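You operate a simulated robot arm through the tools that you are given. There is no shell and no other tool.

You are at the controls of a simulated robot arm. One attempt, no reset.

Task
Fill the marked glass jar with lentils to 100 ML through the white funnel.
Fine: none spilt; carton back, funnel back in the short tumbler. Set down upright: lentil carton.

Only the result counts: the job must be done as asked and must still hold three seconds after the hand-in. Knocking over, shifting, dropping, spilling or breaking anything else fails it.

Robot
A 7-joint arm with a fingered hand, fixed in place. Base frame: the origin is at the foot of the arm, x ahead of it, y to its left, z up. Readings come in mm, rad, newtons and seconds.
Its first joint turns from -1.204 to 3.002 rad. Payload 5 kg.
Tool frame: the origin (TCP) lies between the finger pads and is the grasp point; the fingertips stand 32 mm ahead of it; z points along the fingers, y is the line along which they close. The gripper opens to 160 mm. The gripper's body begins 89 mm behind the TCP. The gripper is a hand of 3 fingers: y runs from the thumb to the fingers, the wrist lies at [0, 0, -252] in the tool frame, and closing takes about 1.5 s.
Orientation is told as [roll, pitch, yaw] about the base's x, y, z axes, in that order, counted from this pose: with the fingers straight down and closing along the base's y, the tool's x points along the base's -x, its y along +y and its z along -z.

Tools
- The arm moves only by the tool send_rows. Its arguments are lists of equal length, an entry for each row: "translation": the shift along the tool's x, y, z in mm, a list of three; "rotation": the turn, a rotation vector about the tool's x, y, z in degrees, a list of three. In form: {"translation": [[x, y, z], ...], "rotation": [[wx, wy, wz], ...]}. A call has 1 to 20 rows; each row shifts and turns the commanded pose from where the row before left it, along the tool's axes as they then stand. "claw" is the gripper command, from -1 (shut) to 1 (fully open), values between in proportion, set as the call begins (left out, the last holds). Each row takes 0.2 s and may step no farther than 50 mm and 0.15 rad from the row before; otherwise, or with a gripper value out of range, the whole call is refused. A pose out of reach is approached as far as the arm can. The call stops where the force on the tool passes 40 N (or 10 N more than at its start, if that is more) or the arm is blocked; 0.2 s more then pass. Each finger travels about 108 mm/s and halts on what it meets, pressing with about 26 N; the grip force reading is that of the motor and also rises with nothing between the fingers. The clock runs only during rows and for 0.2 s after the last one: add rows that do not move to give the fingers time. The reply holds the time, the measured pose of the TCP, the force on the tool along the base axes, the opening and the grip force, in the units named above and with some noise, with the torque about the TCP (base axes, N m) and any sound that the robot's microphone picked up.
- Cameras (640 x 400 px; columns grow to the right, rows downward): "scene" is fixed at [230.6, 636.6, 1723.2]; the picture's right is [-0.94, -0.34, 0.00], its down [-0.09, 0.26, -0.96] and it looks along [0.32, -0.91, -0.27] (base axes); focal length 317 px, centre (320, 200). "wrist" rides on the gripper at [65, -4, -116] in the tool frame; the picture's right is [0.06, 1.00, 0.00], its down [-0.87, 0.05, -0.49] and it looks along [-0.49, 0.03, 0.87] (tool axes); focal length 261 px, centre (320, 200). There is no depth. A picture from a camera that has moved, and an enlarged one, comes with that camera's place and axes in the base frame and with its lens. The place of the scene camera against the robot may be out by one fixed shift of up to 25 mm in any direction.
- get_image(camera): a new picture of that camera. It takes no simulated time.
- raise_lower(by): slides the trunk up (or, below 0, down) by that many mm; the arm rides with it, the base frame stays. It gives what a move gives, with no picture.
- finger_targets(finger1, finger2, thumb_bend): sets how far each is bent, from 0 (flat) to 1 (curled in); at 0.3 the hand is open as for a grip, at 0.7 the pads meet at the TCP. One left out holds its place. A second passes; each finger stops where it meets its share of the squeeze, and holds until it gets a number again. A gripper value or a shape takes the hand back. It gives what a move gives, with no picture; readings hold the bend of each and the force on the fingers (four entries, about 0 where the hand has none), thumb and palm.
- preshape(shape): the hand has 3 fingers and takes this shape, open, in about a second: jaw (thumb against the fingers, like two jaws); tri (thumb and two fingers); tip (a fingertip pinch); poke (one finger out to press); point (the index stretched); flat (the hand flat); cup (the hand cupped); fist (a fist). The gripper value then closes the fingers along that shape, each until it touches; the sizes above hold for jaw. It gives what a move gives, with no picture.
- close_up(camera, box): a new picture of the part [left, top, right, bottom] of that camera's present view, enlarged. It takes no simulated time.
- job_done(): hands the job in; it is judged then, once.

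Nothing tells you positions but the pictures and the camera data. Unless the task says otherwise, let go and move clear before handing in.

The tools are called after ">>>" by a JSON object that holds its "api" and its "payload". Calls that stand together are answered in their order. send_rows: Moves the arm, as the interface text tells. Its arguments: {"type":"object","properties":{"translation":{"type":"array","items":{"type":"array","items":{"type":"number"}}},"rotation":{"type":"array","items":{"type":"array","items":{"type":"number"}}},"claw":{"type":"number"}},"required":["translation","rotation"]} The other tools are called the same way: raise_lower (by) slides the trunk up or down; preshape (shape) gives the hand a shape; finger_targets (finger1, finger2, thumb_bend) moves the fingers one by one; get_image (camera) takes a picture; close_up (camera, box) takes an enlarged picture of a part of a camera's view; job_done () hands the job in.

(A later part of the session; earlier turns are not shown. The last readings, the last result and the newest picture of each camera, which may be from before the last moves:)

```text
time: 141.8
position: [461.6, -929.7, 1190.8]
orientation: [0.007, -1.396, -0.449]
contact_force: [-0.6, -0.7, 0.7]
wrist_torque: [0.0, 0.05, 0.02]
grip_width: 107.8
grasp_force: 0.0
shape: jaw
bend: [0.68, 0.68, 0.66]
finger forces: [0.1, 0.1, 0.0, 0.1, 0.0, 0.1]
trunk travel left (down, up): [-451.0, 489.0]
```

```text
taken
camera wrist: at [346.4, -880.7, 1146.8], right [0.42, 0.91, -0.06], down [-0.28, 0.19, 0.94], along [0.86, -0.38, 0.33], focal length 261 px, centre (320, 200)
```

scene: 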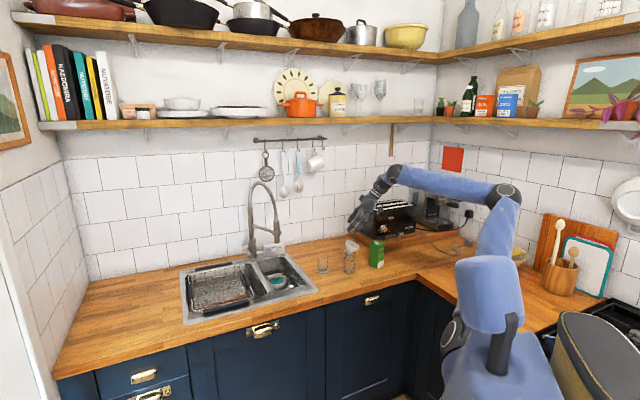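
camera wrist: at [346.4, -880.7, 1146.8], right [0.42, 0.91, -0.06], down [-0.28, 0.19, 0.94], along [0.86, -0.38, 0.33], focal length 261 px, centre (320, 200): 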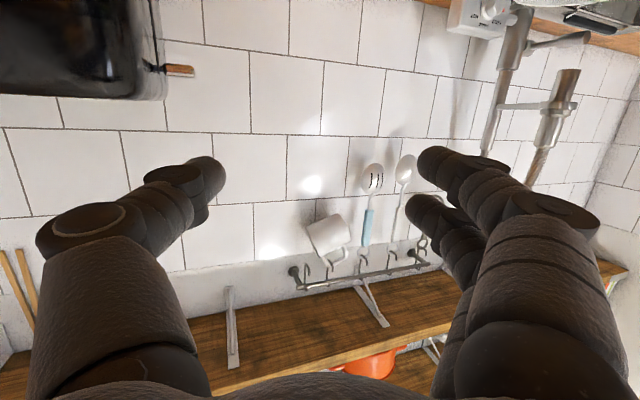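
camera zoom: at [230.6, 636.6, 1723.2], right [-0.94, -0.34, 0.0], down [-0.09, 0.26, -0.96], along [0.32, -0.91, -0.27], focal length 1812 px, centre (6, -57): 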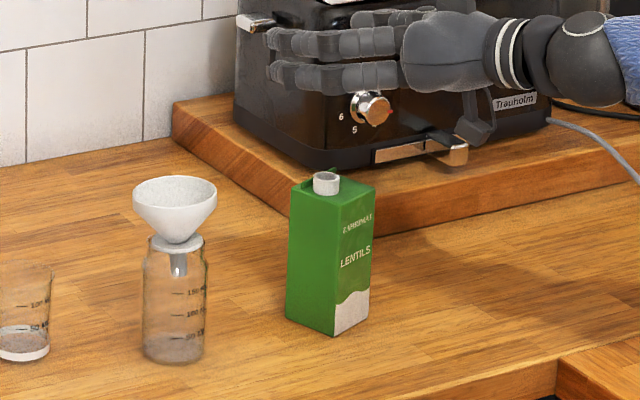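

Pose good; carton unmoved. Descending to grip height z≈984.

>>> {"api": "send_rows", "payload": {"translation": [[40.7, 0, 7.2], [40.7, 0, 7.2], [40.7, 0, 7.2], [40.7, 0, 7.2], [30.7, 0, 5.4], [10, 0, 1.8], [0, 0, 0]], "rotation": [[0, 0, 0], [0, 0, 0], [0, 0, 0], [0, 0, 0], [0, 0, 0], [0, 0, 0], [0, 0, 0]]}}

>>> {"api": "close_up", "payload": {"camera": "scene", "box": [325, 210, 425, 280]}}

>>> {"api": "get_image", "payload": {"camera": "wrist"}}

```text
time: 143.4
position: [459.1, -930.5, 981.8]
orientation: [0.003, -1.395, -0.449]
contact_force: [0.0, -0.1, 0.0]
wrist_torque: [-0.02, -0.02, -0.03]
grip_width: 107.8
grasp_force: 0.1
shape: jaw
bend: [0.68, 0.68, 0.66]
finger forces: [0.1, 0.1, 0.0, 0.0, 0.1, 0.0]
trunk travel left (down, up): [-451.0, 489.0]
```

```text
5.71 times, centred on (375, 245) of scene
camera zoom: at [230.6, 636.6, 1723.2], right [-0.94, -0.34, 0.0], down [-0.09, 0.26, -0.96], along [0.32, -0.91, -0.27], focal length 1812 px, centre (6, -57)
```

zoom: 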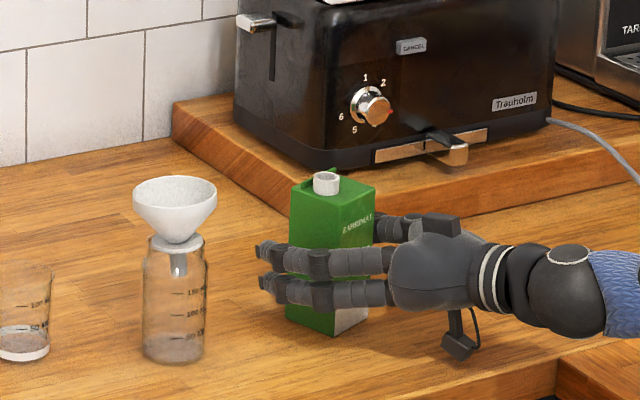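

```text
taken
camera wrist: at [345.1, -881.2, 938.9], right [0.42, 0.91, -0.06], down [-0.28, 0.19, 0.94], along [0.86, -0.38, 0.33], focal length 261 px, centre (320, 200)
```

wrist: 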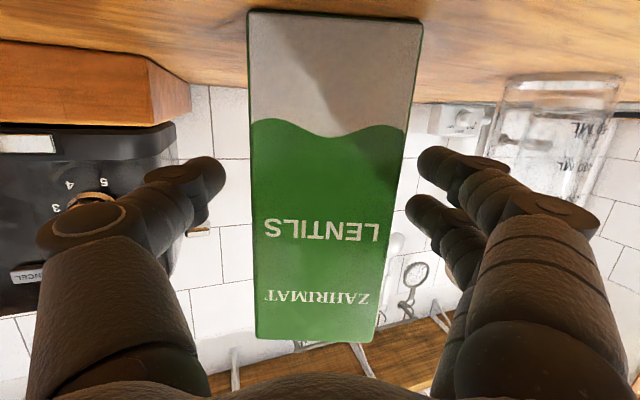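

>>> {"api": "send_rows", "payload": {"translation": [[0, 0, 0], [0, 0, 0], [0, 0, 0], [0, 0, 0], [0, 0, 0]], "rotation": [[0, 0, 0], [0, 0, 0], [0, 0, 0], [0, 0, 0], [0, 0, 0]], "claw": -1}}

>>> {"api": "close_up", "payload": {"camera": "scene", "box": [325, 210, 425, 280]}}

>>> {"api": "get_image", "payload": {"camera": "wrist"}}

```text
time: 144.6
position: [461.8, -929.5, 982.9]
orientation: [0.005, -1.395, -0.451]
contact_force: [1.8, 0.3, 0.4]
wrist_torque: [0.04, 0.02, -0.04]
grip_width: 51.7
grasp_force: 26.5
shape: jaw
bend: [0.73, 0.73, 0.7]
finger forces: [11.8, 11.9, 0.0, 0.0, 23.5, 0.0]
trunk travel left (down, up): [-451.0, 489.0]
```

```text
5.71 times, centred on (375, 245) of scene
camera zoom: at [230.6, 636.6, 1723.2], right [-0.94, -0.34, 0.0], down [-0.09, 0.26, -0.96], along [0.32, -0.91, -0.27], focal length 1812 px, centre (6, -57)
```

zoom: 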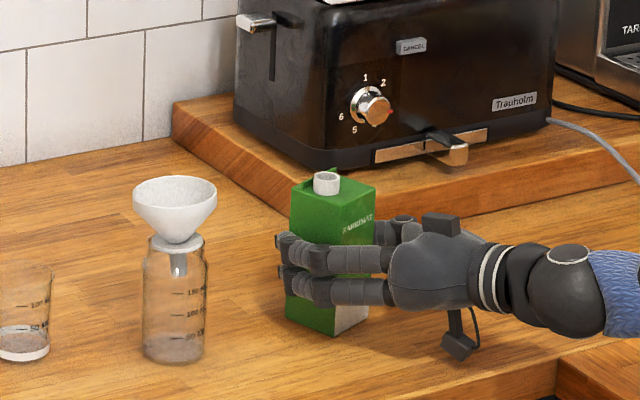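

```text
taken
camera wrist: at [345.3, -881.2, 939.1], right [0.42, 0.91, -0.06], down [-0.28, 0.19, 0.94], along [0.86, -0.38, 0.33], focal length 261 px, centre (320, 200)
```

wrist: 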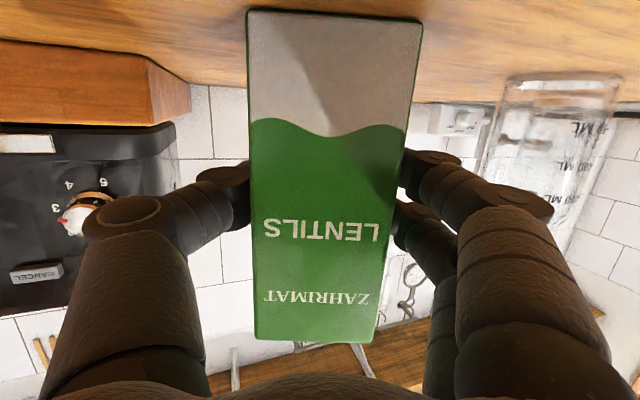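

Gripped lower. Lift, shift toward the funnel, then roll to 60° high up — checking flags at each step.

>>> {"api": "send_rows", "payload": {"translation": [[-9.85, 0, -1.74], [-29.5, 0, -5.2], [-39.4, 0, -6.9], [-39.4, 0, -6.9], [-39.4, 0, -6.9], [-29.5, 0, -5.2], [-5.8, 32.75, 33], [-5.8, 32.75, 33], [0, 0, 0]], "rotation": [[0, 0, 0], [0, 0, 0], [0, 0, 0], [0, 0, 0], [0, 0, 0], [0, 0, 0], [0, 0, 0], [0, 0, 0], [0, 0, 0]]}}

>>> {"api": "send_rows", "payload": {"translation": [[0, 0, 0], [0, 0, 0], [0, 0, 0], [0, 0, 0], [0, 0, 0], [0, 0, 0]], "rotation": [[0.868, 0, -4.924], [0.868, 0, -4.924], [0.868, 0, -4.924], [0.868, 0, -4.924], [0.868, 0, -4.924], [0.868, 0, -4.924]]}}

>>> {"api": "send_rows", "payload": {"translation": [[0, 0, 0], [0, 0, 0], [0, 0, 0], [0, 0, 0], [0, 0, 0], [0, 0, 0], [0, 0, 0]], "rotation": [[0.868, 0, -4.924], [0.868, 0, -4.924], [0.868, 0, -4.924], [0.868, 0, -4.924], [0.868, 0, -4.924], [0.868, 0, -4.924], [0, 0, 0]]}}

>>> {"api": "close_up", "payload": {"camera": "scene", "box": [320, 205, 400, 275]}}

>>> {"api": "get_image", "payload": {"camera": "wrist"}}

```text
time: 146.6
position: [548.1, -897.9, 1173.0]
orientation: [0.005, -1.395, -0.448]
contact_force: [-0.8, 0.3, -2.0]
wrist_torque: [-0.04, 0.01, 0.0]
grip_width: 51.8
grasp_force: 25.6
shape: jaw
bend: [0.73, 0.73, 0.7]
finger forces: [12.0, 12.0, 0.0, 0.1, 24.1, 0.1]
trunk travel left (down, up): [-451.0, 489.0]
```

```text
time: 148.0
position: [550.9, -899.8, 1172.3]
orientation: [-1.276, -1.021, 0.785]
contact_force: [-0.1, -0.8, -2.6]
wrist_torque: [0.04, 0.03, -0.01]
grip_width: 51.6
grasp_force: 26.0
shape: jaw
bend: [0.73, 0.73, 0.7]
finger forces: [12.4, 12.4, 0.0, 0.0, 23.8, 0.0]
trunk travel left (down, up): [-451.0, 489.0]
```

```text
time: 149.6
position: [548.9, -899.0, 1172.0]
orientation: [-1.469, -0.516, 0.923]
contact_force: [0.1, 0.2, -1.4]
wrist_torque: [-0.03, -0.03, 0.0]
grip_width: 51.7
grasp_force: 26.0
shape: jaw
bend: [0.73, 0.73, 0.7]
finger forces: [12.7, 12.7, 0.1, 0.0, 23.6, 0.0]
trunk travel left (down, up): [-451.0, 489.0]
```

```text
5.71 times, centred on (360, 240) of scene
camera zoom: at [230.6, 636.6, 1723.2], right [-0.94, -0.34, 0.0], down [-0.09, 0.26, -0.96], along [0.32, -0.91, -0.27], focal length 1812 px, centre (91, -29)
```

zoom: 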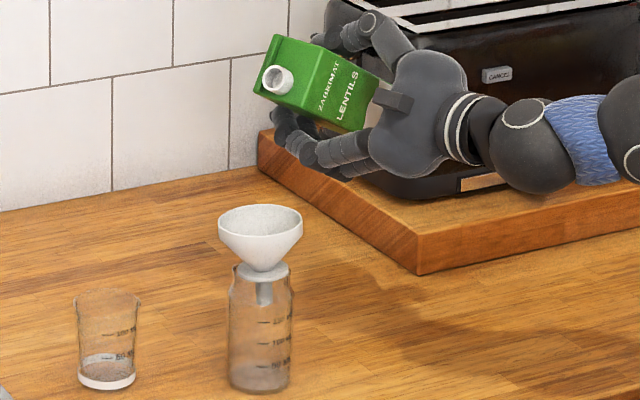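

```text
taken
camera wrist: at [418.8, -883.3, 1153.6], right [0.18, 0.41, -0.89], down [0.06, 0.9, 0.42], along [0.98, -0.13, 0.14], focal length 261 px, centre (320, 200)
```

wrist: 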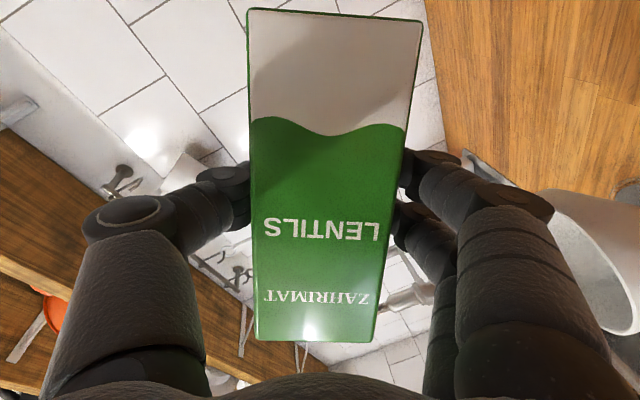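

All fine at 60°. Roll to 75° about the lip, then lower halfway.

>>> {"api": "send_rows", "payload": {"translation": [[-2.32, -6.79, -0.41], [-2.32, -6.79, -0.41], [-2.32, -6.79, -0.41], [0, 0, 0]], "rotation": [[0.868, 0, -4.924], [0.868, 0, -4.924], [0.868, 0, -4.924], [0, 0, 0]]}}

>>> {"api": "close_up", "payload": {"camera": "scene", "box": [325, 205, 385, 265]}}

```text
time: 150.6
position: [549.1, -903.8, 1194.0]
orientation: [-1.523, -0.259, 0.944]
contact_force: [0.4, 0.8, -2.5]
wrist_torque: [-0.02, 0.01, 0.01]
grip_width: 52.0
grasp_force: 25.8
shape: jaw
bend: [0.73, 0.73, 0.7]
finger forces: [12.9, 12.8, 0.1, 0.1, 23.6, 0.1]
trunk travel left (down, up): [-451.0, 489.0]
```

```text
6.67 times, centred on (355, 235) of scene
camera zoom: at [230.6, 636.6, 1723.2], right [-0.94, -0.34, 0.0], down [-0.09, 0.26, -0.96], along [0.32, -0.91, -0.27], focal length 2114 px, centre (87, -33)
```

zoom: 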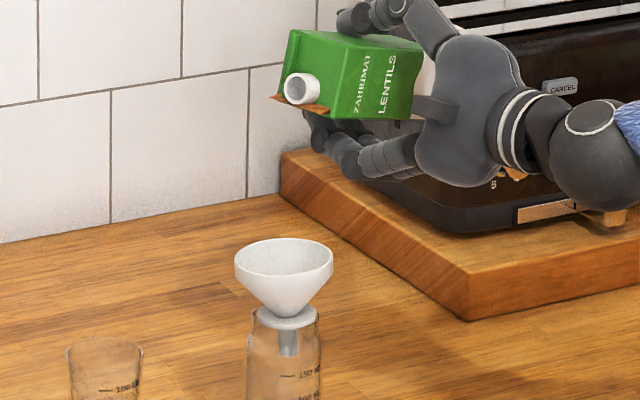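

Clearances look as computed. Lower 60 mm with 4 mm to the right, then inspect.

>>> {"api": "send_rows", "payload": {"translation": [[9.55, 28.5, 1.7], [9.55, 28.5, 1.7], [0, 0, 0]], "rotation": [[0, 0, 0], [0, 0, 0], [0, 0, 0]]}}

>>> {"api": "close_up", "payload": {"camera": "scene", "box": [330, 220, 380, 270]}}

>>> {"api": "get_image", "payload": {"camera": "wrist"}}

```text
time: 151.4
position: [549.8, -906.6, 1134.6]
orientation: [-1.523, -0.258, 0.945]
contact_force: [-0.7, 0.0, -0.8]
wrist_torque: [0.0, 0.0, 0.05]
grip_width: 51.6
grasp_force: 26.5
shape: jaw
bend: [0.73, 0.73, 0.7]
finger forces: [12.9, 13.1, 0.0, 0.1, 23.9, 0.0]
trunk travel left (down, up): [-451.0, 489.0]
```

```text
8.00 times, centred on (355, 245) of scene
camera zoom: at [230.6, 636.6, 1723.2], right [-0.94, -0.34, 0.0], down [-0.09, 0.26, -0.96], along [0.32, -0.91, -0.27], focal length 2537 px, centre (40, -160)
```

zoom: 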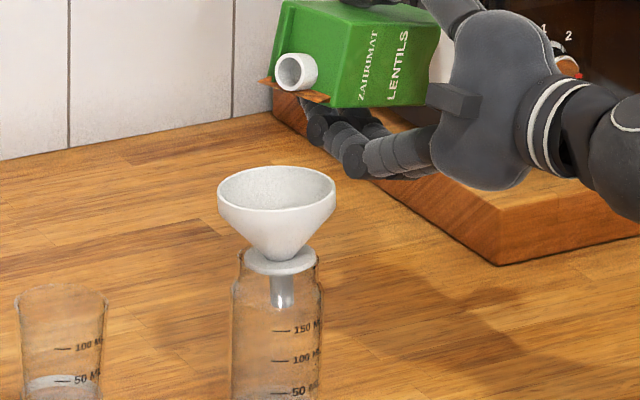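

```text
taken
camera wrist: at [417.8, -893.4, 1127.1], right [0.08, 0.19, -0.98], down [0.1, 0.98, 0.19], along [0.99, -0.11, 0.06], focal length 261 px, centre (320, 200)
```

wrist: 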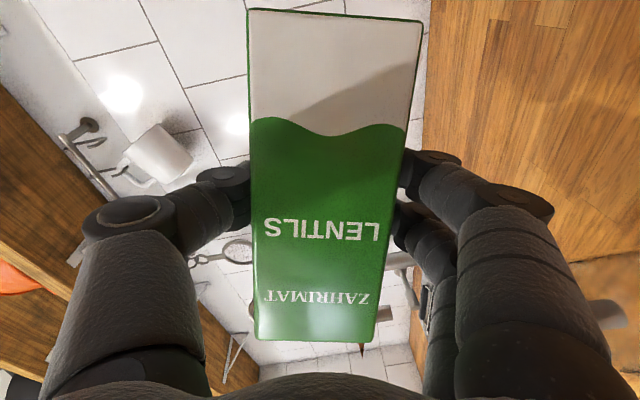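

Lower 30 mm more in two small steps, watching force and the gap.

>>> {"api": "send_rows", "payload": {"translation": [[3.8, 14.5, 0.67], [0, 0, 0]], "rotation": [[0, 0, 0], [0, 0, 0]]}}

>>> {"api": "close_up", "payload": {"camera": "scene", "box": [330, 225, 380, 270]}}

>>> {"api": "send_rows", "payload": {"translation": [[3.8, 14.5, 0.67], [0, 0, 0]], "rotation": [[0, 0, 0], [0, 0, 0]]}}

>>> {"api": "close_up", "payload": {"camera": "scene", "box": [330, 225, 380, 270]}}

```text
time: 152.0
position: [549.5, -906.8, 1119.2]
orientation: [-1.524, -0.259, 0.944]
contact_force: [-0.4, 0.4, -2.5]
wrist_torque: [0.01, 0.02, -0.02]
grip_width: 51.9
grasp_force: 25.2
shape: jaw
bend: [0.73, 0.73, 0.7]
finger forces: [12.9, 13.0, 0.1, 0.1, 23.9, 0.0]
trunk travel left (down, up): [-451.0, 489.0]
```

```text
8.89 times, centred on (355, 248) of scene
camera zoom: at [230.6, 636.6, 1723.2], right [-0.94, -0.34, 0.0], down [-0.09, 0.26, -0.96], along [0.32, -0.91, -0.27], focal length 2819 px, centre (9, -222)
```

zoom: 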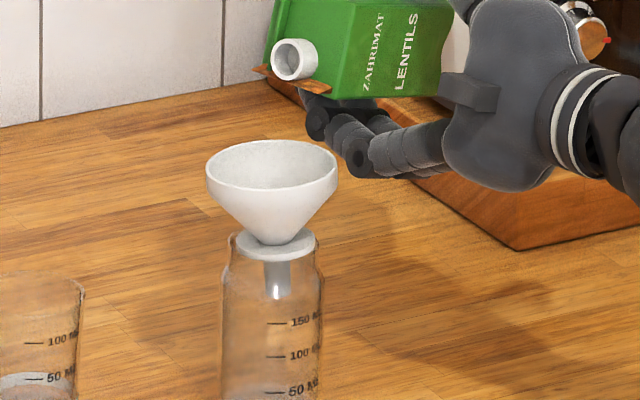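

```text
time: 152.6
position: [549.7, -906.7, 1105.3]
orientation: [-1.524, -0.26, 0.943]
contact_force: [1.0, 0.5, -2.5]
wrist_torque: [0.0, 0.0, 0.01]
grip_width: 51.8
grasp_force: 26.0
shape: jaw
bend: [0.73, 0.73, 0.7]
finger forces: [12.9, 13.0, 0.0, 0.0, 23.8, 0.1]
trunk travel left (down, up): [-451.0, 489.0]
```

```text
8.89 times, centred on (355, 248) of scene
camera zoom: at [230.6, 636.6, 1723.2], right [-0.94, -0.34, 0.0], down [-0.09, 0.26, -0.96], along [0.32, -0.91, -0.27], focal length 2819 px, centre (9, -222)
```

zoom: 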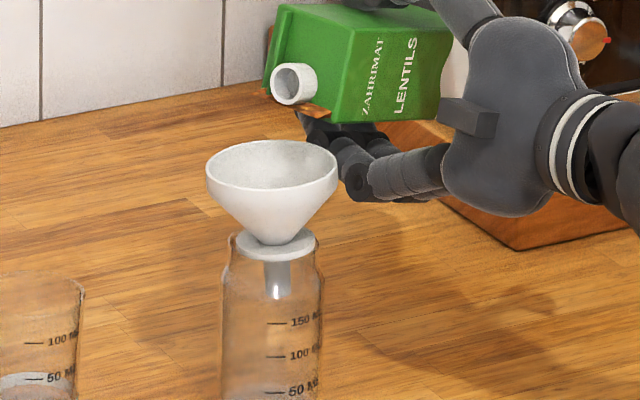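

Clear of the funnel, lip ~40 mm above the rim. Now tilt in small increments about the lip, watching for the first flow.

>>> {"api": "send_rows", "payload": {"translation": [[-2.32, -6.79, -0.41], [0, 0, 0]], "rotation": [[0.868, 0, -4.924], [0, 0, 0]]}}

>>> {"api": "close_up", "payload": {"camera": "scene", "box": [330, 225, 370, 265]}}

```text
time: 153.2
position: [550.0, -905.5, 1109.9]
orientation: [-1.538, -0.172, 0.948]
contact_force: [0.6, 0.3, -1.8]
wrist_torque: [0.04, -0.06, -0.04]
grip_width: 51.7
grasp_force: 25.9
shape: jaw
bend: [0.73, 0.73, 0.7]
finger forces: [12.9, 13.0, 0.1, 0.1, 23.9, 0.0]
trunk travel left (down, up): [-451.0, 489.0]
```

```text
10.00 times, centred on (350, 245) of scene
camera zoom: at [230.6, 636.6, 1723.2], right [-0.94, -0.34, 0.0], down [-0.09, 0.26, -0.96], along [0.32, -0.91, -0.27], focal length 3172 px, centre (20, -250)
```

zoom: 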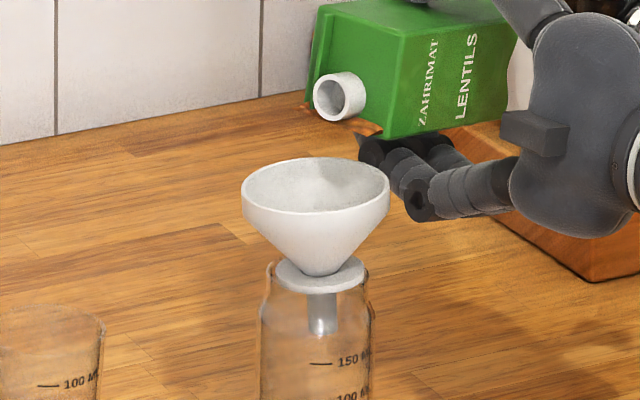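

>>> {"api": "send_rows", "payload": {"translation": [[-1.81, -5.45, -0.32], [0, 0, 0]], "rotation": [[0.694, 0, -3.939], [0, 0, 0]]}}

>>> {"api": "close_up", "payload": {"camera": "scene", "box": [330, 225, 370, 265]}}

>>> {"api": "close_up", "payload": {"camera": "scene", "box": [342, 226, 366, 242]}}

```text
time: 153.8
position: [548.2, -904.0, 1116.9]
orientation: [-1.553, -0.106, 0.95]
contact_force: [-0.5, 0.2, -2.3]
wrist_torque: [0.04, -0.03, 0.03]
grip_width: 51.4
grasp_force: 25.5
shape: jaw
bend: [0.73, 0.73, 0.7]
finger forces: [13.0, 12.9, 0.0, 0.0, 23.9, 0.0]
trunk travel left (down, up): [-451.0, 489.0]
```

```text
10.00 times, centred on (350, 245) of scene
camera zoom: at [230.6, 636.6, 1723.2], right [-0.94, -0.34, 0.0], down [-0.09, 0.26, -0.96], along [0.32, -0.91, -0.27], focal length 3172 px, centre (20, -250)
```

zoom: 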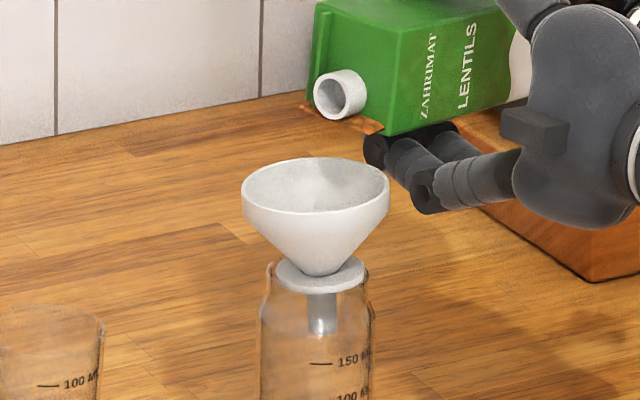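

```text
16.00 times, centred on (354, 234) of scene
camera zoom: at [230.6, 636.6, 1723.2], right [-0.94, -0.34, 0.0], down [-0.09, 0.26, -0.96], along [0.32, -0.91, -0.27], focal length 5075 px, centre (-224, -344)
```

zoom: 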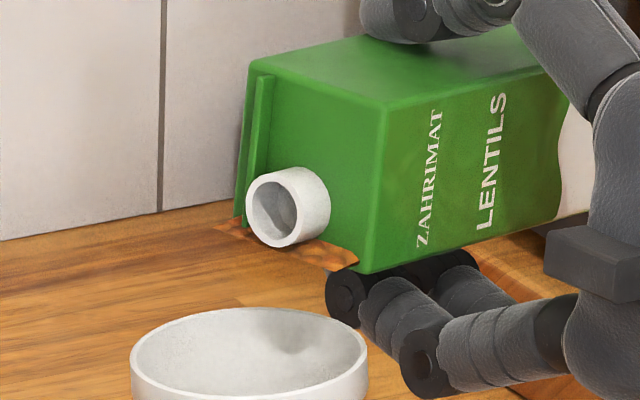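

Lentil surface is right at the spout lip. Continue in 3° steps.

>>> {"api": "send_rows", "payload": {"translation": [[-1.32, -4.1, -0.23], [0, 0, 0]], "rotation": [[0.521, 0, -2.954], [0, 0, 0]]}}

>>> {"api": "close_up", "payload": {"camera": "scene", "box": [330, 225, 370, 265]}}

```text
time: 154.4
position: [547.6, -904.0, 1119.5]
orientation: [-1.561, -0.052, 0.952]
contact_force: [-0.1, 0.6, -1.9]
wrist_torque: [0.0, 0.0, 0.02]
grip_width: 51.9
grasp_force: 25.9
shape: jaw
bend: [0.73, 0.73, 0.7]
finger forces: [13.0, 13.1, 0.0, 0.1, 23.9, 0.0]
trunk travel left (down, up): [-451.0, 489.0]
```

```text
10.00 times, centred on (350, 245) of scene
camera zoom: at [230.6, 636.6, 1723.2], right [-0.94, -0.34, 0.0], down [-0.09, 0.26, -0.96], along [0.32, -0.91, -0.27], focal length 3172 px, centre (20, -250)
```

zoom: 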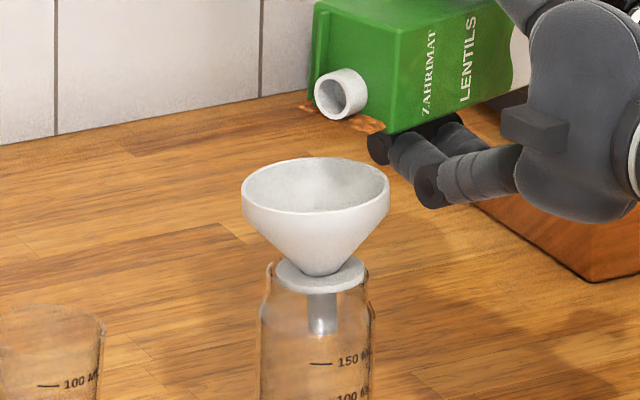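

>>> {"api": "send_rows", "payload": {"translation": [[-1.32, -4.1, -0.23], [0, 0, 0]], "rotation": [[0.521, 0, -2.954], [0, 0, 0]]}}

>>> {"api": "close_up", "payload": {"camera": "scene", "box": [330, 225, 370, 265]}}

>>> {"api": "send_rows", "payload": {"translation": [[-1.32, -4.1, -0.23], [0, 0, 0]], "rotation": [[0.521, 0, -2.954], [0, 0, 0]]}}

>>> {"api": "close_up", "payload": {"camera": "scene", "box": [330, 225, 370, 265]}}

```text
time: 155.0
position: [548.0, -903.5, 1124.8]
orientation: [-1.57, -0.003, 0.949]
contact_force: [-0.2, -1.0, -1.6]
wrist_torque: [0.01, -0.01, -0.01]
grip_width: 51.7
grasp_force: 26.1
shape: jaw
bend: [0.73, 0.73, 0.7]
finger forces: [13.0, 13.0, 0.0, 0.1, 24.0, 0.0]
trunk travel left (down, up): [-451.0, 489.0]
```

```text
10.00 times, centred on (350, 245) of scene
camera zoom: at [230.6, 636.6, 1723.2], right [-0.94, -0.34, 0.0], down [-0.09, 0.26, -0.96], along [0.32, -0.91, -0.27], focal length 3172 px, centre (20, -250)
```

zoom: 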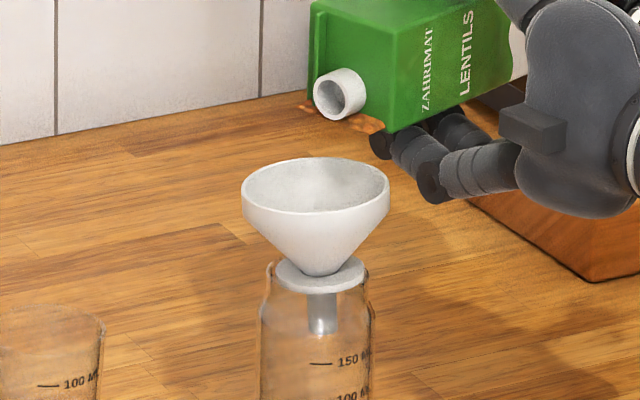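

```text
time: 155.6
position: [548.6, -902.3, 1128.5]
orientation: [-1.581, 0.049, 0.952]
contact_force: [0.2, 0.1, -2.2]
wrist_torque: [0.01, -0.03, -0.02]
grip_width: 52.0
grasp_force: 25.8
shape: jaw
bend: [0.73, 0.73, 0.7]
finger forces: [13.0, 12.9, 0.0, 0.1, 23.9, 0.2]
trunk travel left (down, up): [-451.0, 489.0]
```

```text
10.00 times, centred on (350, 245) of scene
camera zoom: at [230.6, 636.6, 1723.2], right [-0.94, -0.34, 0.0], down [-0.09, 0.26, -0.96], along [0.32, -0.91, -0.27], focal length 3172 px, centre (20, -250)
```

zoom: 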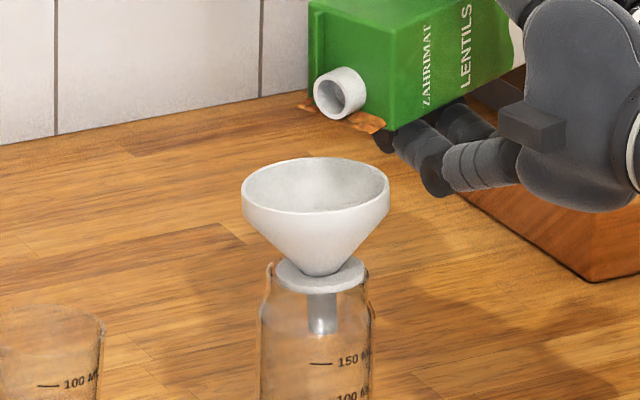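

>>> {"api": "send_rows", "payload": {"translation": [[-1.32, -4.1, -0.23], [0, 0, 0]], "rotation": [[0.521, 0, -2.954], [0, 0, 0]]}}

>>> {"api": "close_up", "payload": {"camera": "scene", "box": [330, 225, 370, 265]}}

>>> {"api": "send_rows", "payload": {"translation": [[-1.32, -4.1, -0.23], [0, 0, 0]], "rotation": [[0.521, 0, -2.954], [0, 0, 0]]}}

>>> {"api": "close_up", "payload": {"camera": "scene", "box": [330, 225, 370, 265]}}

```text
time: 156.2
position: [550.8, -902.0, 1132.5]
orientation: [-1.587, 0.102, 0.949]
contact_force: [0.2, 0.5, -3.1]
wrist_torque: [0.04, -0.01, 0.02]
grip_width: 51.8
grasp_force: 26.1
shape: jaw
bend: [0.73, 0.73, 0.7]
finger forces: [13.0, 12.9, 0.0, 0.0, 23.9, 0.0]
trunk travel left (down, up): [-451.0, 489.0]
```

```text
10.00 times, centred on (350, 245) of scene
camera zoom: at [230.6, 636.6, 1723.2], right [-0.94, -0.34, 0.0], down [-0.09, 0.26, -0.96], along [0.32, -0.91, -0.27], focal length 3172 px, centre (20, -250)
```

zoom: 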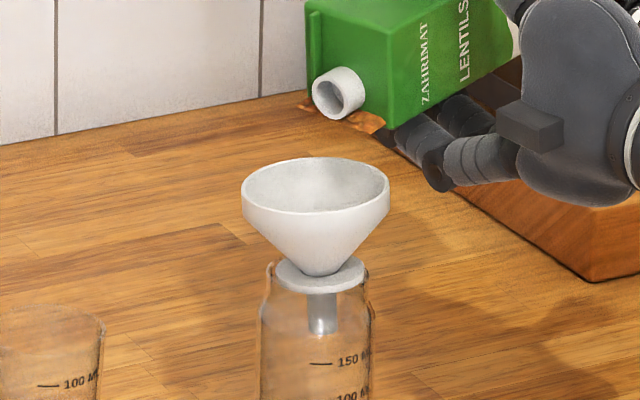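

```text
time: 156.8
position: [551.4, -899.8, 1135.2]
orientation: [-1.597, 0.154, 0.948]
contact_force: [1.1, -1.1, -1.9]
wrist_torque: [0.01, -0.04, -0.02]
grip_width: 51.7
grasp_force: 25.7
shape: jaw
bend: [0.73, 0.73, 0.7]
finger forces: [13.1, 13.0, 0.0, 0.0, 23.8, 0.0]
trunk travel left (down, up): [-451.0, 489.0]
```

```text
10.00 times, centred on (350, 245) of scene
camera zoom: at [230.6, 636.6, 1723.2], right [-0.94, -0.34, 0.0], down [-0.09, 0.26, -0.96], along [0.32, -0.91, -0.27], focal length 3172 px, centre (20, -250)
```

zoom: 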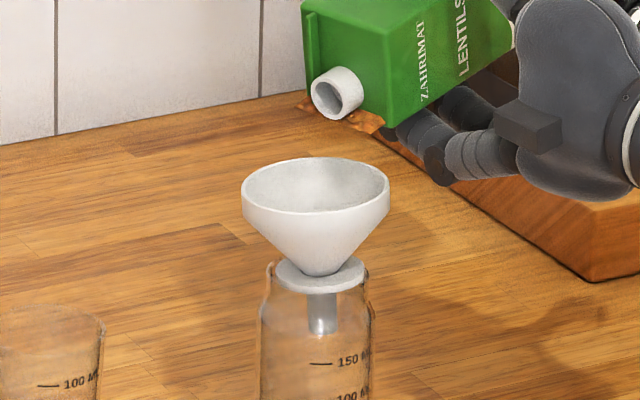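

No flow at 99° yet. Fingers are well clear now, so I lower the lip 12 mm and continue tilting.

>>> {"api": "send_rows", "payload": {"translation": [[-1.85, 11.85, -0.33], [-1.32, -4.1, -0.23], [0, 0, 0]], "rotation": [[0, 0, 0], [0.521, 0, -2.954], [0, 0, 0]]}}

>>> {"api": "close_up", "payload": {"camera": "scene", "box": [330, 225, 370, 265]}}

>>> {"api": "send_rows", "payload": {"translation": [[-1.32, -4.1, -0.23], [0, 0, 0]], "rotation": [[0.521, 0, -2.954], [0, 0, 0]]}}

>>> {"api": "close_up", "payload": {"camera": "scene", "box": [330, 225, 370, 265]}}

```text
time: 157.6
position: [551.5, -897.5, 1128.1]
orientation: [-1.605, 0.204, 0.947]
contact_force: [0.0, -0.7, -2.0]
wrist_torque: [-0.01, -0.03, 0.0]
grip_width: 51.8
grasp_force: 26.0
shape: jaw
bend: [0.73, 0.73, 0.7]
finger forces: [13.0, 12.9, 0.0, 0.0, 23.9, 0.0]
trunk travel left (down, up): [-451.0, 489.0]
```

```text
10.00 times, centred on (350, 245) of scene
camera zoom: at [230.6, 636.6, 1723.2], right [-0.94, -0.34, 0.0], down [-0.09, 0.26, -0.96], along [0.32, -0.91, -0.27], focal length 3172 px, centre (20, -250)
```

zoom: 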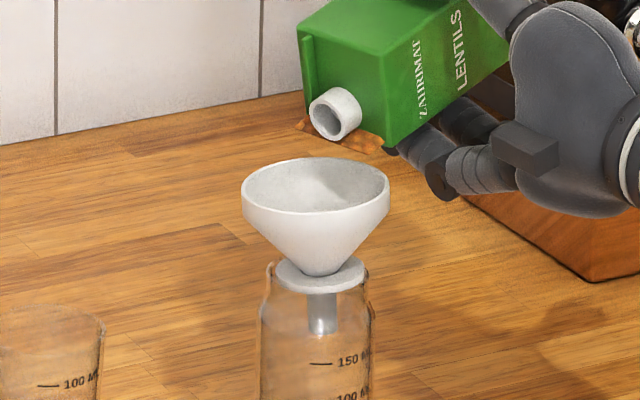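

```text
time: 158.2
position: [552.7, -896.3, 1131.0]
orientation: [-1.617, 0.258, 0.946]
contact_force: [-0.3, -0.1, -2.3]
wrist_torque: [0.01, -0.02, 0.02]
grip_width: 52.0
grasp_force: 26.1
shape: jaw
bend: [0.73, 0.73, 0.7]
finger forces: [13.0, 12.8, 0.0, 0.1, 23.9, 0.0]
trunk travel left (down, up): [-451.0, 489.0]
```

```text
10.00 times, centred on (350, 245) of scene
camera zoom: at [230.6, 636.6, 1723.2], right [-0.94, -0.34, 0.0], down [-0.09, 0.26, -0.96], along [0.32, -0.91, -0.27], focal length 3172 px, centre (20, -250)
```

zoom: 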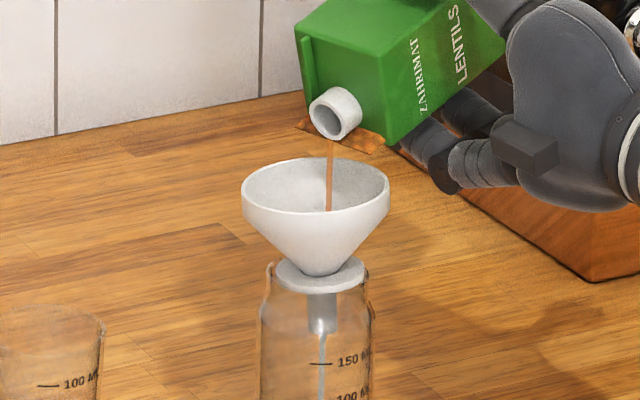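

Flow has begun — a thin stream straight into the funnel. I hold this angle and watch the jar.

>>> {"api": "send_rows", "payload": {"translation": [[0, 0, 0], [0, 0, 0], [0, 0, 0], [0, 0, 0]], "rotation": [[0, 0, 0], [0, 0, 0], [0, 0, 0], [0, 0, 0]]}}

>>> {"api": "close_up", "payload": {"camera": "scene", "box": [330, 230, 370, 280]}}

>>> {"api": "close_up", "payload": {"camera": "scene", "box": [338, 250, 362, 278]}}

```text
time: 159.2
position: [552.3, -895.4, 1131.8]
orientation: [-1.615, 0.256, 0.946]
contact_force: [0.4, 0.5, -1.2]
wrist_torque: [0.0, -0.03, 0.02]
grip_width: 51.6
grasp_force: 26.4
shape: jaw
bend: [0.73, 0.73, 0.7]
finger forces: [13.0, 12.9, 0.1, 0.0, 23.9, 0.1]
trunk travel left (down, up): [-451.0, 489.0]
```

```text
8.00 times, centred on (350, 255) of scene
camera zoom: at [230.6, 636.6, 1723.2], right [-0.94, -0.34, 0.0], down [-0.09, 0.26, -0.96], along [0.32, -0.91, -0.27], focal length 2537 px, centre (80, -240)
```

zoom: 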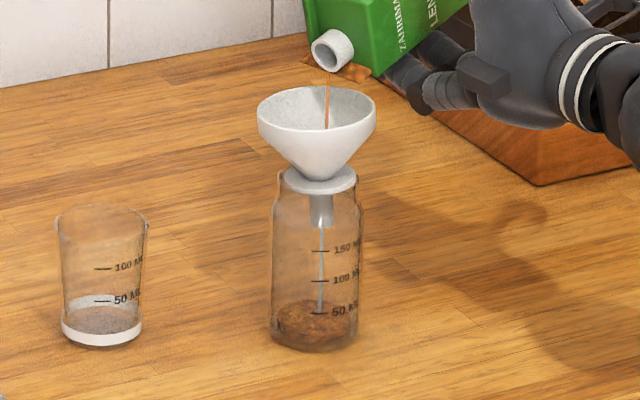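

```text
14.29 times, centred on (350, 264) of scene
camera zoom: at [230.6, 636.6, 1723.2], right [-0.94, -0.34, 0.0], down [-0.09, 0.26, -0.96], along [0.32, -0.91, -0.27], focal length 4531 px, centre (-109, -714)
```

zoom: 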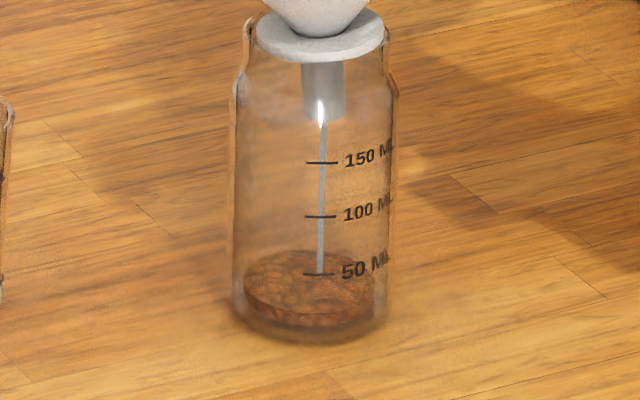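

Level estimated ~12 mL by comparing the surface's front edge with the marks (front-printed). Flow ≈10 mL/s; hold 1.6 s more and re-read.

>>> {"api": "send_rows", "payload": {"translation": [[0, 0, 0], [0, 0, 0], [0, 0, 0], [0, 0, 0], [0, 0, 0], [0, 0, 0], [0, 0, 0]], "rotation": [[0, 0, 0], [0, 0, 0], [0, 0, 0], [0, 0, 0], [0, 0, 0], [0, 0, 0], [0, 0, 0]]}}

>>> {"api": "close_up", "payload": {"camera": "scene", "box": [338, 250, 362, 278]}}

>>> {"api": "close_up", "payload": {"camera": "scene", "box": [330, 225, 370, 265]}}

```text
time: 160.8
position: [554.0, -896.1, 1132.8]
orientation: [-1.616, 0.253, 0.946]
contact_force: [0.8, 0.4, -2.1]
wrist_torque: [0.02, -0.03, 0.0]
grip_width: 52.0
grasp_force: 25.9
shape: jaw
bend: [0.73, 0.73, 0.7]
finger forces: [13.0, 12.9, 0.1, 0.1, 23.9, 0.0]
trunk travel left (down, up): [-451.0, 489.0]
```

```text
14.29 times, centred on (350, 264) of scene
camera zoom: at [230.6, 636.6, 1723.2], right [-0.94, -0.34, 0.0], down [-0.09, 0.26, -0.96], along [0.32, -0.91, -0.27], focal length 4531 px, centre (-109, -714)
```

zoom: 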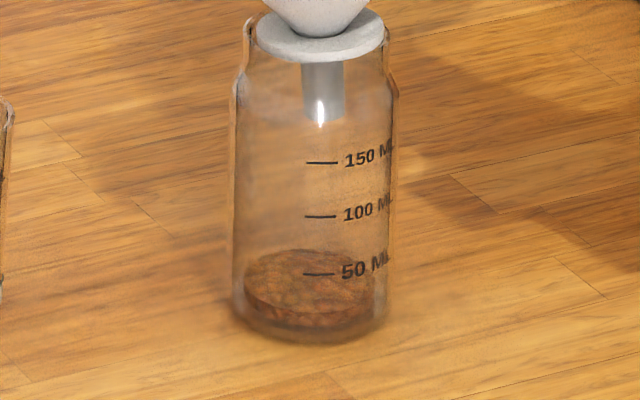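

```text
10.00 times, centred on (350, 245) of scene
camera zoom: at [230.6, 636.6, 1723.2], right [-0.94, -0.34, 0.0], down [-0.09, 0.26, -0.96], along [0.32, -0.91, -0.27], focal length 3172 px, centre (20, -250)
```

zoom: 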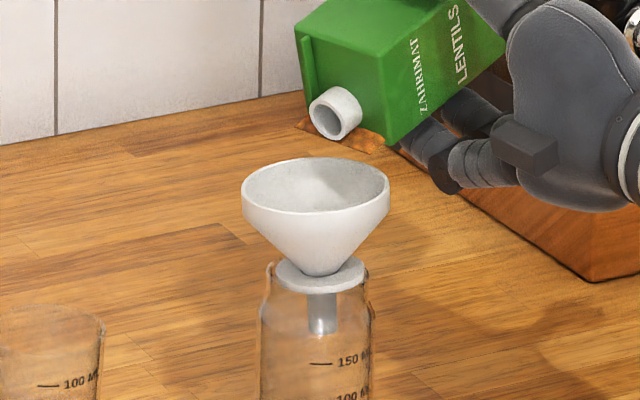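

The flow stops by itself at each angle — nicely controllable. Tilt another 3° and wait.

>>> {"api": "send_rows", "payload": {"translation": [[-1.32, -4.1, -0.23], [0, 0, 0], [0, 0, 0], [0, 0, 0], [0, 0, 0], [0, 0, 0], [0, 0, 0]], "rotation": [[0.521, 0, -2.954], [0, 0, 0], [0, 0, 0], [0, 0, 0], [0, 0, 0], [0, 0, 0], [0, 0, 0]]}}

>>> {"api": "close_up", "payload": {"camera": "scene", "box": [338, 250, 362, 278]}}

>>> {"api": "close_up", "payload": {"camera": "scene", "box": [330, 225, 370, 265]}}

```text
time: 162.4
position: [552.5, -893.6, 1135.2]
orientation: [-1.627, 0.308, 0.943]
contact_force: [0.1, 0.7, -2.7]
wrist_torque: [-0.01, -0.01, 0.02]
grip_width: 51.7
grasp_force: 25.8
shape: jaw
bend: [0.73, 0.73, 0.7]
finger forces: [13.0, 12.8, 0.0, 0.0, 23.9, 0.0]
trunk travel left (down, up): [-451.0, 489.0]
```

```text
14.29 times, centred on (350, 264) of scene
camera zoom: at [230.6, 636.6, 1723.2], right [-0.94, -0.34, 0.0], down [-0.09, 0.26, -0.96], along [0.32, -0.91, -0.27], focal length 4531 px, centre (-109, -714)
```

zoom: 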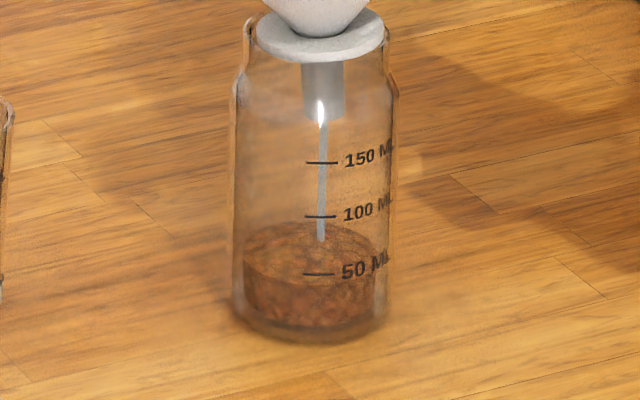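

```text
10.00 times, centred on (350, 245) of scene
camera zoom: at [230.6, 636.6, 1723.2], right [-0.94, -0.34, 0.0], down [-0.09, 0.26, -0.96], along [0.32, -0.91, -0.27], focal length 3172 px, centre (20, -250)
```

zoom: 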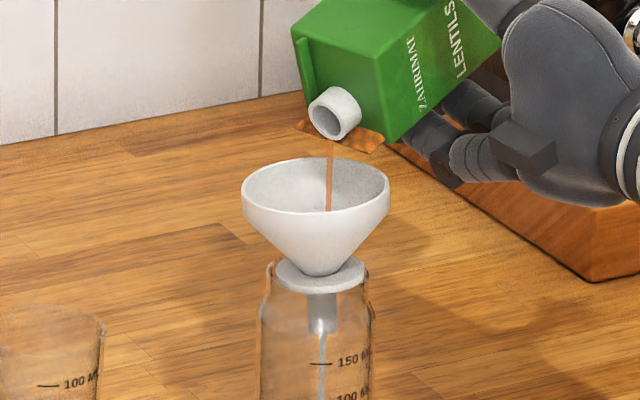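

~38 mL and still flowing; hold on.

>>> {"api": "send_rows", "payload": {"translation": [[0, 0, 0], [0, 0, 0], [0, 0, 0], [0, 0, 0]], "rotation": [[0, 0, 0], [0, 0, 0], [0, 0, 0], [0, 0, 0]]}}

>>> {"api": "close_up", "payload": {"camera": "scene", "box": [338, 250, 362, 278]}}

>>> {"api": "close_up", "payload": {"camera": "scene", "box": [330, 225, 370, 265]}}

```text
time: 163.4
position: [553.6, -893.0, 1136.2]
orientation: [-1.627, 0.305, 0.941]
contact_force: [0.1, 0.8, -1.7]
wrist_torque: [0.03, -0.05, -0.03]
grip_width: 52.1
grasp_force: 25.8
shape: jaw
bend: [0.73, 0.73, 0.7]
finger forces: [13.0, 13.0, 0.1, 0.0, 23.9, 0.0]
trunk travel left (down, up): [-451.0, 489.0]
```

```text
14.29 times, centred on (350, 264) of scene
camera zoom: at [230.6, 636.6, 1723.2], right [-0.94, -0.34, 0.0], down [-0.09, 0.26, -0.96], along [0.32, -0.91, -0.27], focal length 4531 px, centre (-109, -714)
```

zoom: 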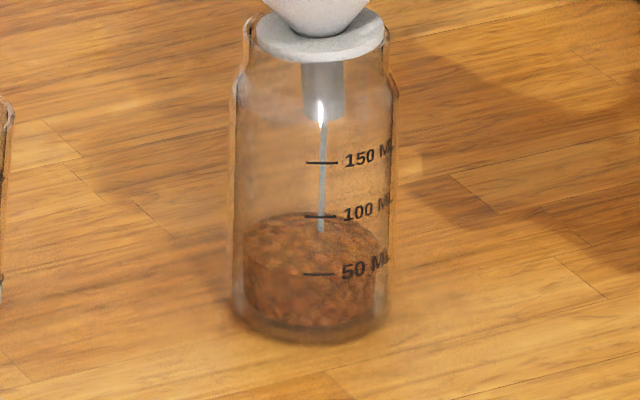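

```text
10.00 times, centred on (350, 245) of scene
camera zoom: at [230.6, 636.6, 1723.2], right [-0.94, -0.34, 0.0], down [-0.09, 0.26, -0.96], along [0.32, -0.91, -0.27], focal length 3172 px, centre (20, -250)
```

zoom: 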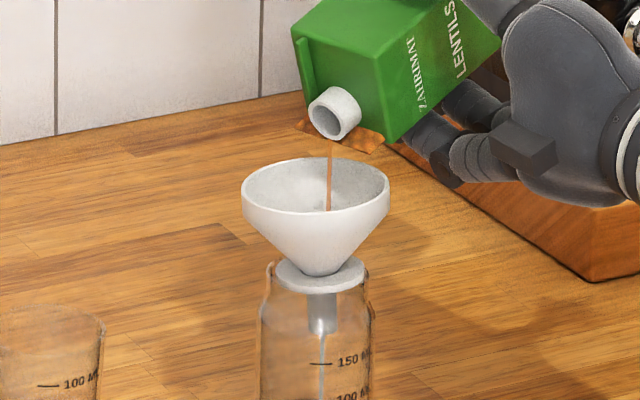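

~45 mL and thinning. Hold 1 s more.

>>> {"api": "send_rows", "payload": {"translation": [[0, 0, 0], [0, 0, 0], [0, 0, 0], [0, 0, 0], [0, 0, 0]], "rotation": [[0, 0, 0], [0, 0, 0], [0, 0, 0], [0, 0, 0], [0, 0, 0]]}}

>>> {"api": "close_up", "payload": {"camera": "scene", "box": [338, 250, 362, 278]}}

>>> {"api": "close_up", "payload": {"camera": "scene", "box": [330, 225, 370, 265]}}

```text
time: 164.6
position: [554.4, -894.6, 1135.8]
orientation: [-1.627, 0.307, 0.942]
contact_force: [0.0, 0.7, -2.7]
wrist_torque: [0.05, 0.0, 0.0]
grip_width: 51.9
grasp_force: 26.3
shape: jaw
bend: [0.73, 0.73, 0.7]
finger forces: [13.1, 12.9, 0.0, 0.0, 24.0, 0.0]
trunk travel left (down, up): [-451.0, 489.0]
```

```text
14.29 times, centred on (350, 264) of scene
camera zoom: at [230.6, 636.6, 1723.2], right [-0.94, -0.34, 0.0], down [-0.09, 0.26, -0.96], along [0.32, -0.91, -0.27], focal length 4531 px, centre (-109, -714)
```

zoom: 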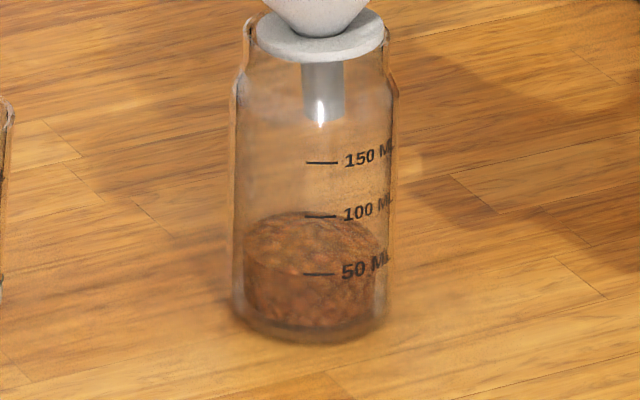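

```text
10.00 times, centred on (350, 245) of scene
camera zoom: at [230.6, 636.6, 1723.2], right [-0.94, -0.34, 0.0], down [-0.09, 0.26, -0.96], along [0.32, -0.91, -0.27], focal length 3172 px, centre (20, -250)
```

zoom: 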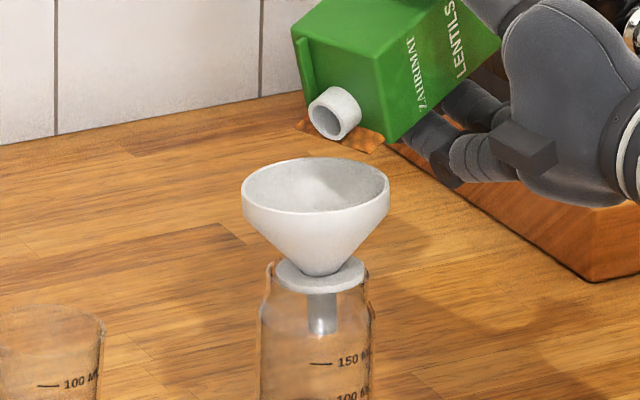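

Stopped at ≈47 mL. Another 3°.

>>> {"api": "send_rows", "payload": {"translation": [[-1.32, -4.1, -0.23], [0, 0, 0], [0, 0, 0], [0, 0, 0], [0, 0, 0], [0, 0, 0], [0, 0, 0], [0, 0, 0]], "rotation": [[0.521, 0, -2.954], [0, 0, 0], [0, 0, 0], [0, 0, 0], [0, 0, 0], [0, 0, 0], [0, 0, 0], [0, 0, 0]]}}

>>> {"api": "close_up", "payload": {"camera": "scene", "box": [338, 250, 362, 278]}}

>>> {"api": "close_up", "payload": {"camera": "scene", "box": [330, 225, 370, 265]}}

```text
time: 166.4
position: [555.3, -890.7, 1139.4]
orientation: [-1.636, 0.357, 0.94]
contact_force: [-0.1, -1.0, -2.0]
wrist_torque: [-0.01, 0.01, 0.02]
grip_width: 51.9
grasp_force: 25.6
shape: jaw
bend: [0.73, 0.73, 0.7]
finger forces: [13.0, 13.0, 0.1, 0.0, 23.8, 0.0]
trunk travel left (down, up): [-451.0, 489.0]
```

```text
14.29 times, centred on (350, 264) of scene
camera zoom: at [230.6, 636.6, 1723.2], right [-0.94, -0.34, 0.0], down [-0.09, 0.26, -0.96], along [0.32, -0.91, -0.27], focal length 4531 px, centre (-109, -714)
```

zoom: 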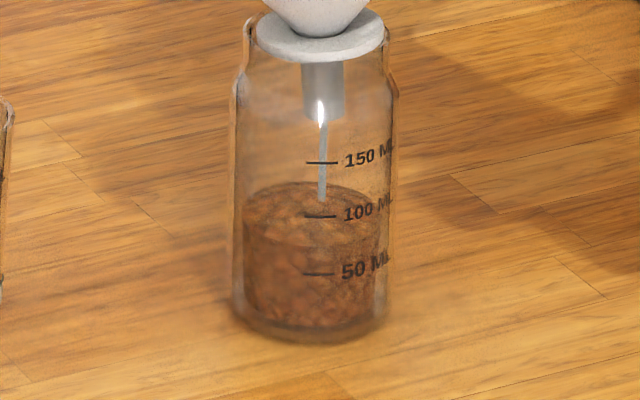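

```text
10.00 times, centred on (350, 245) of scene
camera zoom: at [230.6, 636.6, 1723.2], right [-0.94, -0.34, 0.0], down [-0.09, 0.26, -0.96], along [0.32, -0.91, -0.27], focal length 3172 px, centre (20, -250)
```

zoom: 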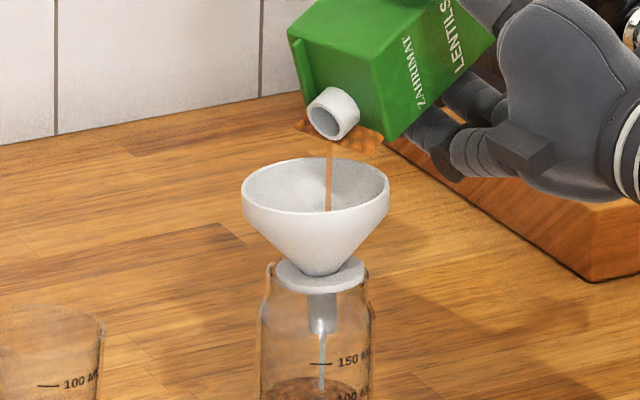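

~75 mL, still flowing. Hold.

>>> {"api": "send_rows", "payload": {"translation": [[0, 0, 0], [0, 0, 0], [0, 0, 0], [0, 0, 0], [0, 0, 0]], "rotation": [[0, 0, 0], [0, 0, 0], [0, 0, 0], [0, 0, 0], [0, 0, 0]]}}

>>> {"api": "close_up", "payload": {"camera": "scene", "box": [338, 250, 362, 278]}}

>>> {"api": "close_up", "payload": {"camera": "scene", "box": [330, 225, 370, 265]}}

```text
time: 167.6
position: [555.6, -890.5, 1139.3]
orientation: [-1.637, 0.357, 0.939]
contact_force: [-0.1, 0.1, -1.8]
wrist_torque: [-0.01, 0.03, 0.02]
grip_width: 51.8
grasp_force: 25.7
shape: jaw
bend: [0.73, 0.73, 0.7]
finger forces: [13.0, 12.9, 0.0, 0.0, 23.9, 0.0]
trunk travel left (down, up): [-451.0, 489.0]
```

```text
14.29 times, centred on (350, 264) of scene
camera zoom: at [230.6, 636.6, 1723.2], right [-0.94, -0.34, 0.0], down [-0.09, 0.26, -0.96], along [0.32, -0.91, -0.27], focal length 4531 px, centre (-109, -714)
```

zoom: 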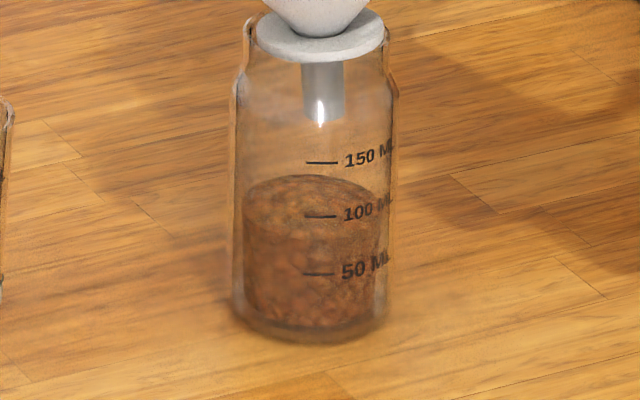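

```text
10.00 times, centred on (350, 245) of scene
camera zoom: at [230.6, 636.6, 1723.2], right [-0.94, -0.34, 0.0], down [-0.09, 0.26, -0.96], along [0.32, -0.91, -0.27], focal length 3172 px, centre (20, -250)
```

zoom: 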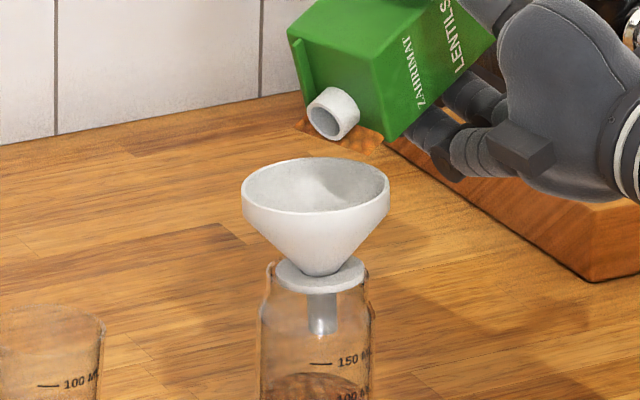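

Stopped near 75–82 mL. I zoom in to pin the reading better.

>>> {"api": "close_up", "payload": {"camera": "scene", "box": [342, 256, 360, 272]}}

>>> {"api": "get_image", "payload": {"camera": "wrist"}}

```text
16.00 times, centred on (351, 264) of scene
camera zoom: at [230.6, 636.6, 1723.2], right [-0.94, -0.34, 0.0], down [-0.09, 0.26, -0.96], along [0.32, -0.91, -0.27], focal length 5075 px, centre (-176, -824)
```

zoom: 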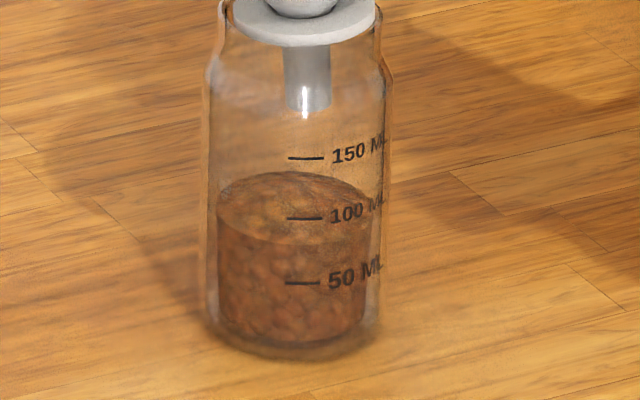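

```text
taken
camera wrist: at [424.1, -874.0, 1159.1], right [-0.19, -0.37, -0.91], down [0.07, 0.92, -0.39], along [0.98, -0.14, -0.15], focal length 261 px, centre (320, 200)
```

wrist: 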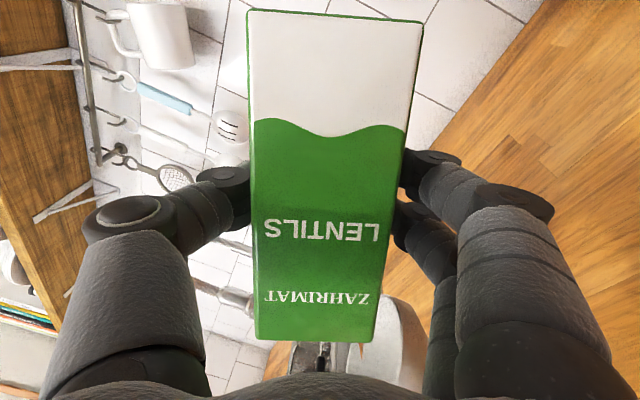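

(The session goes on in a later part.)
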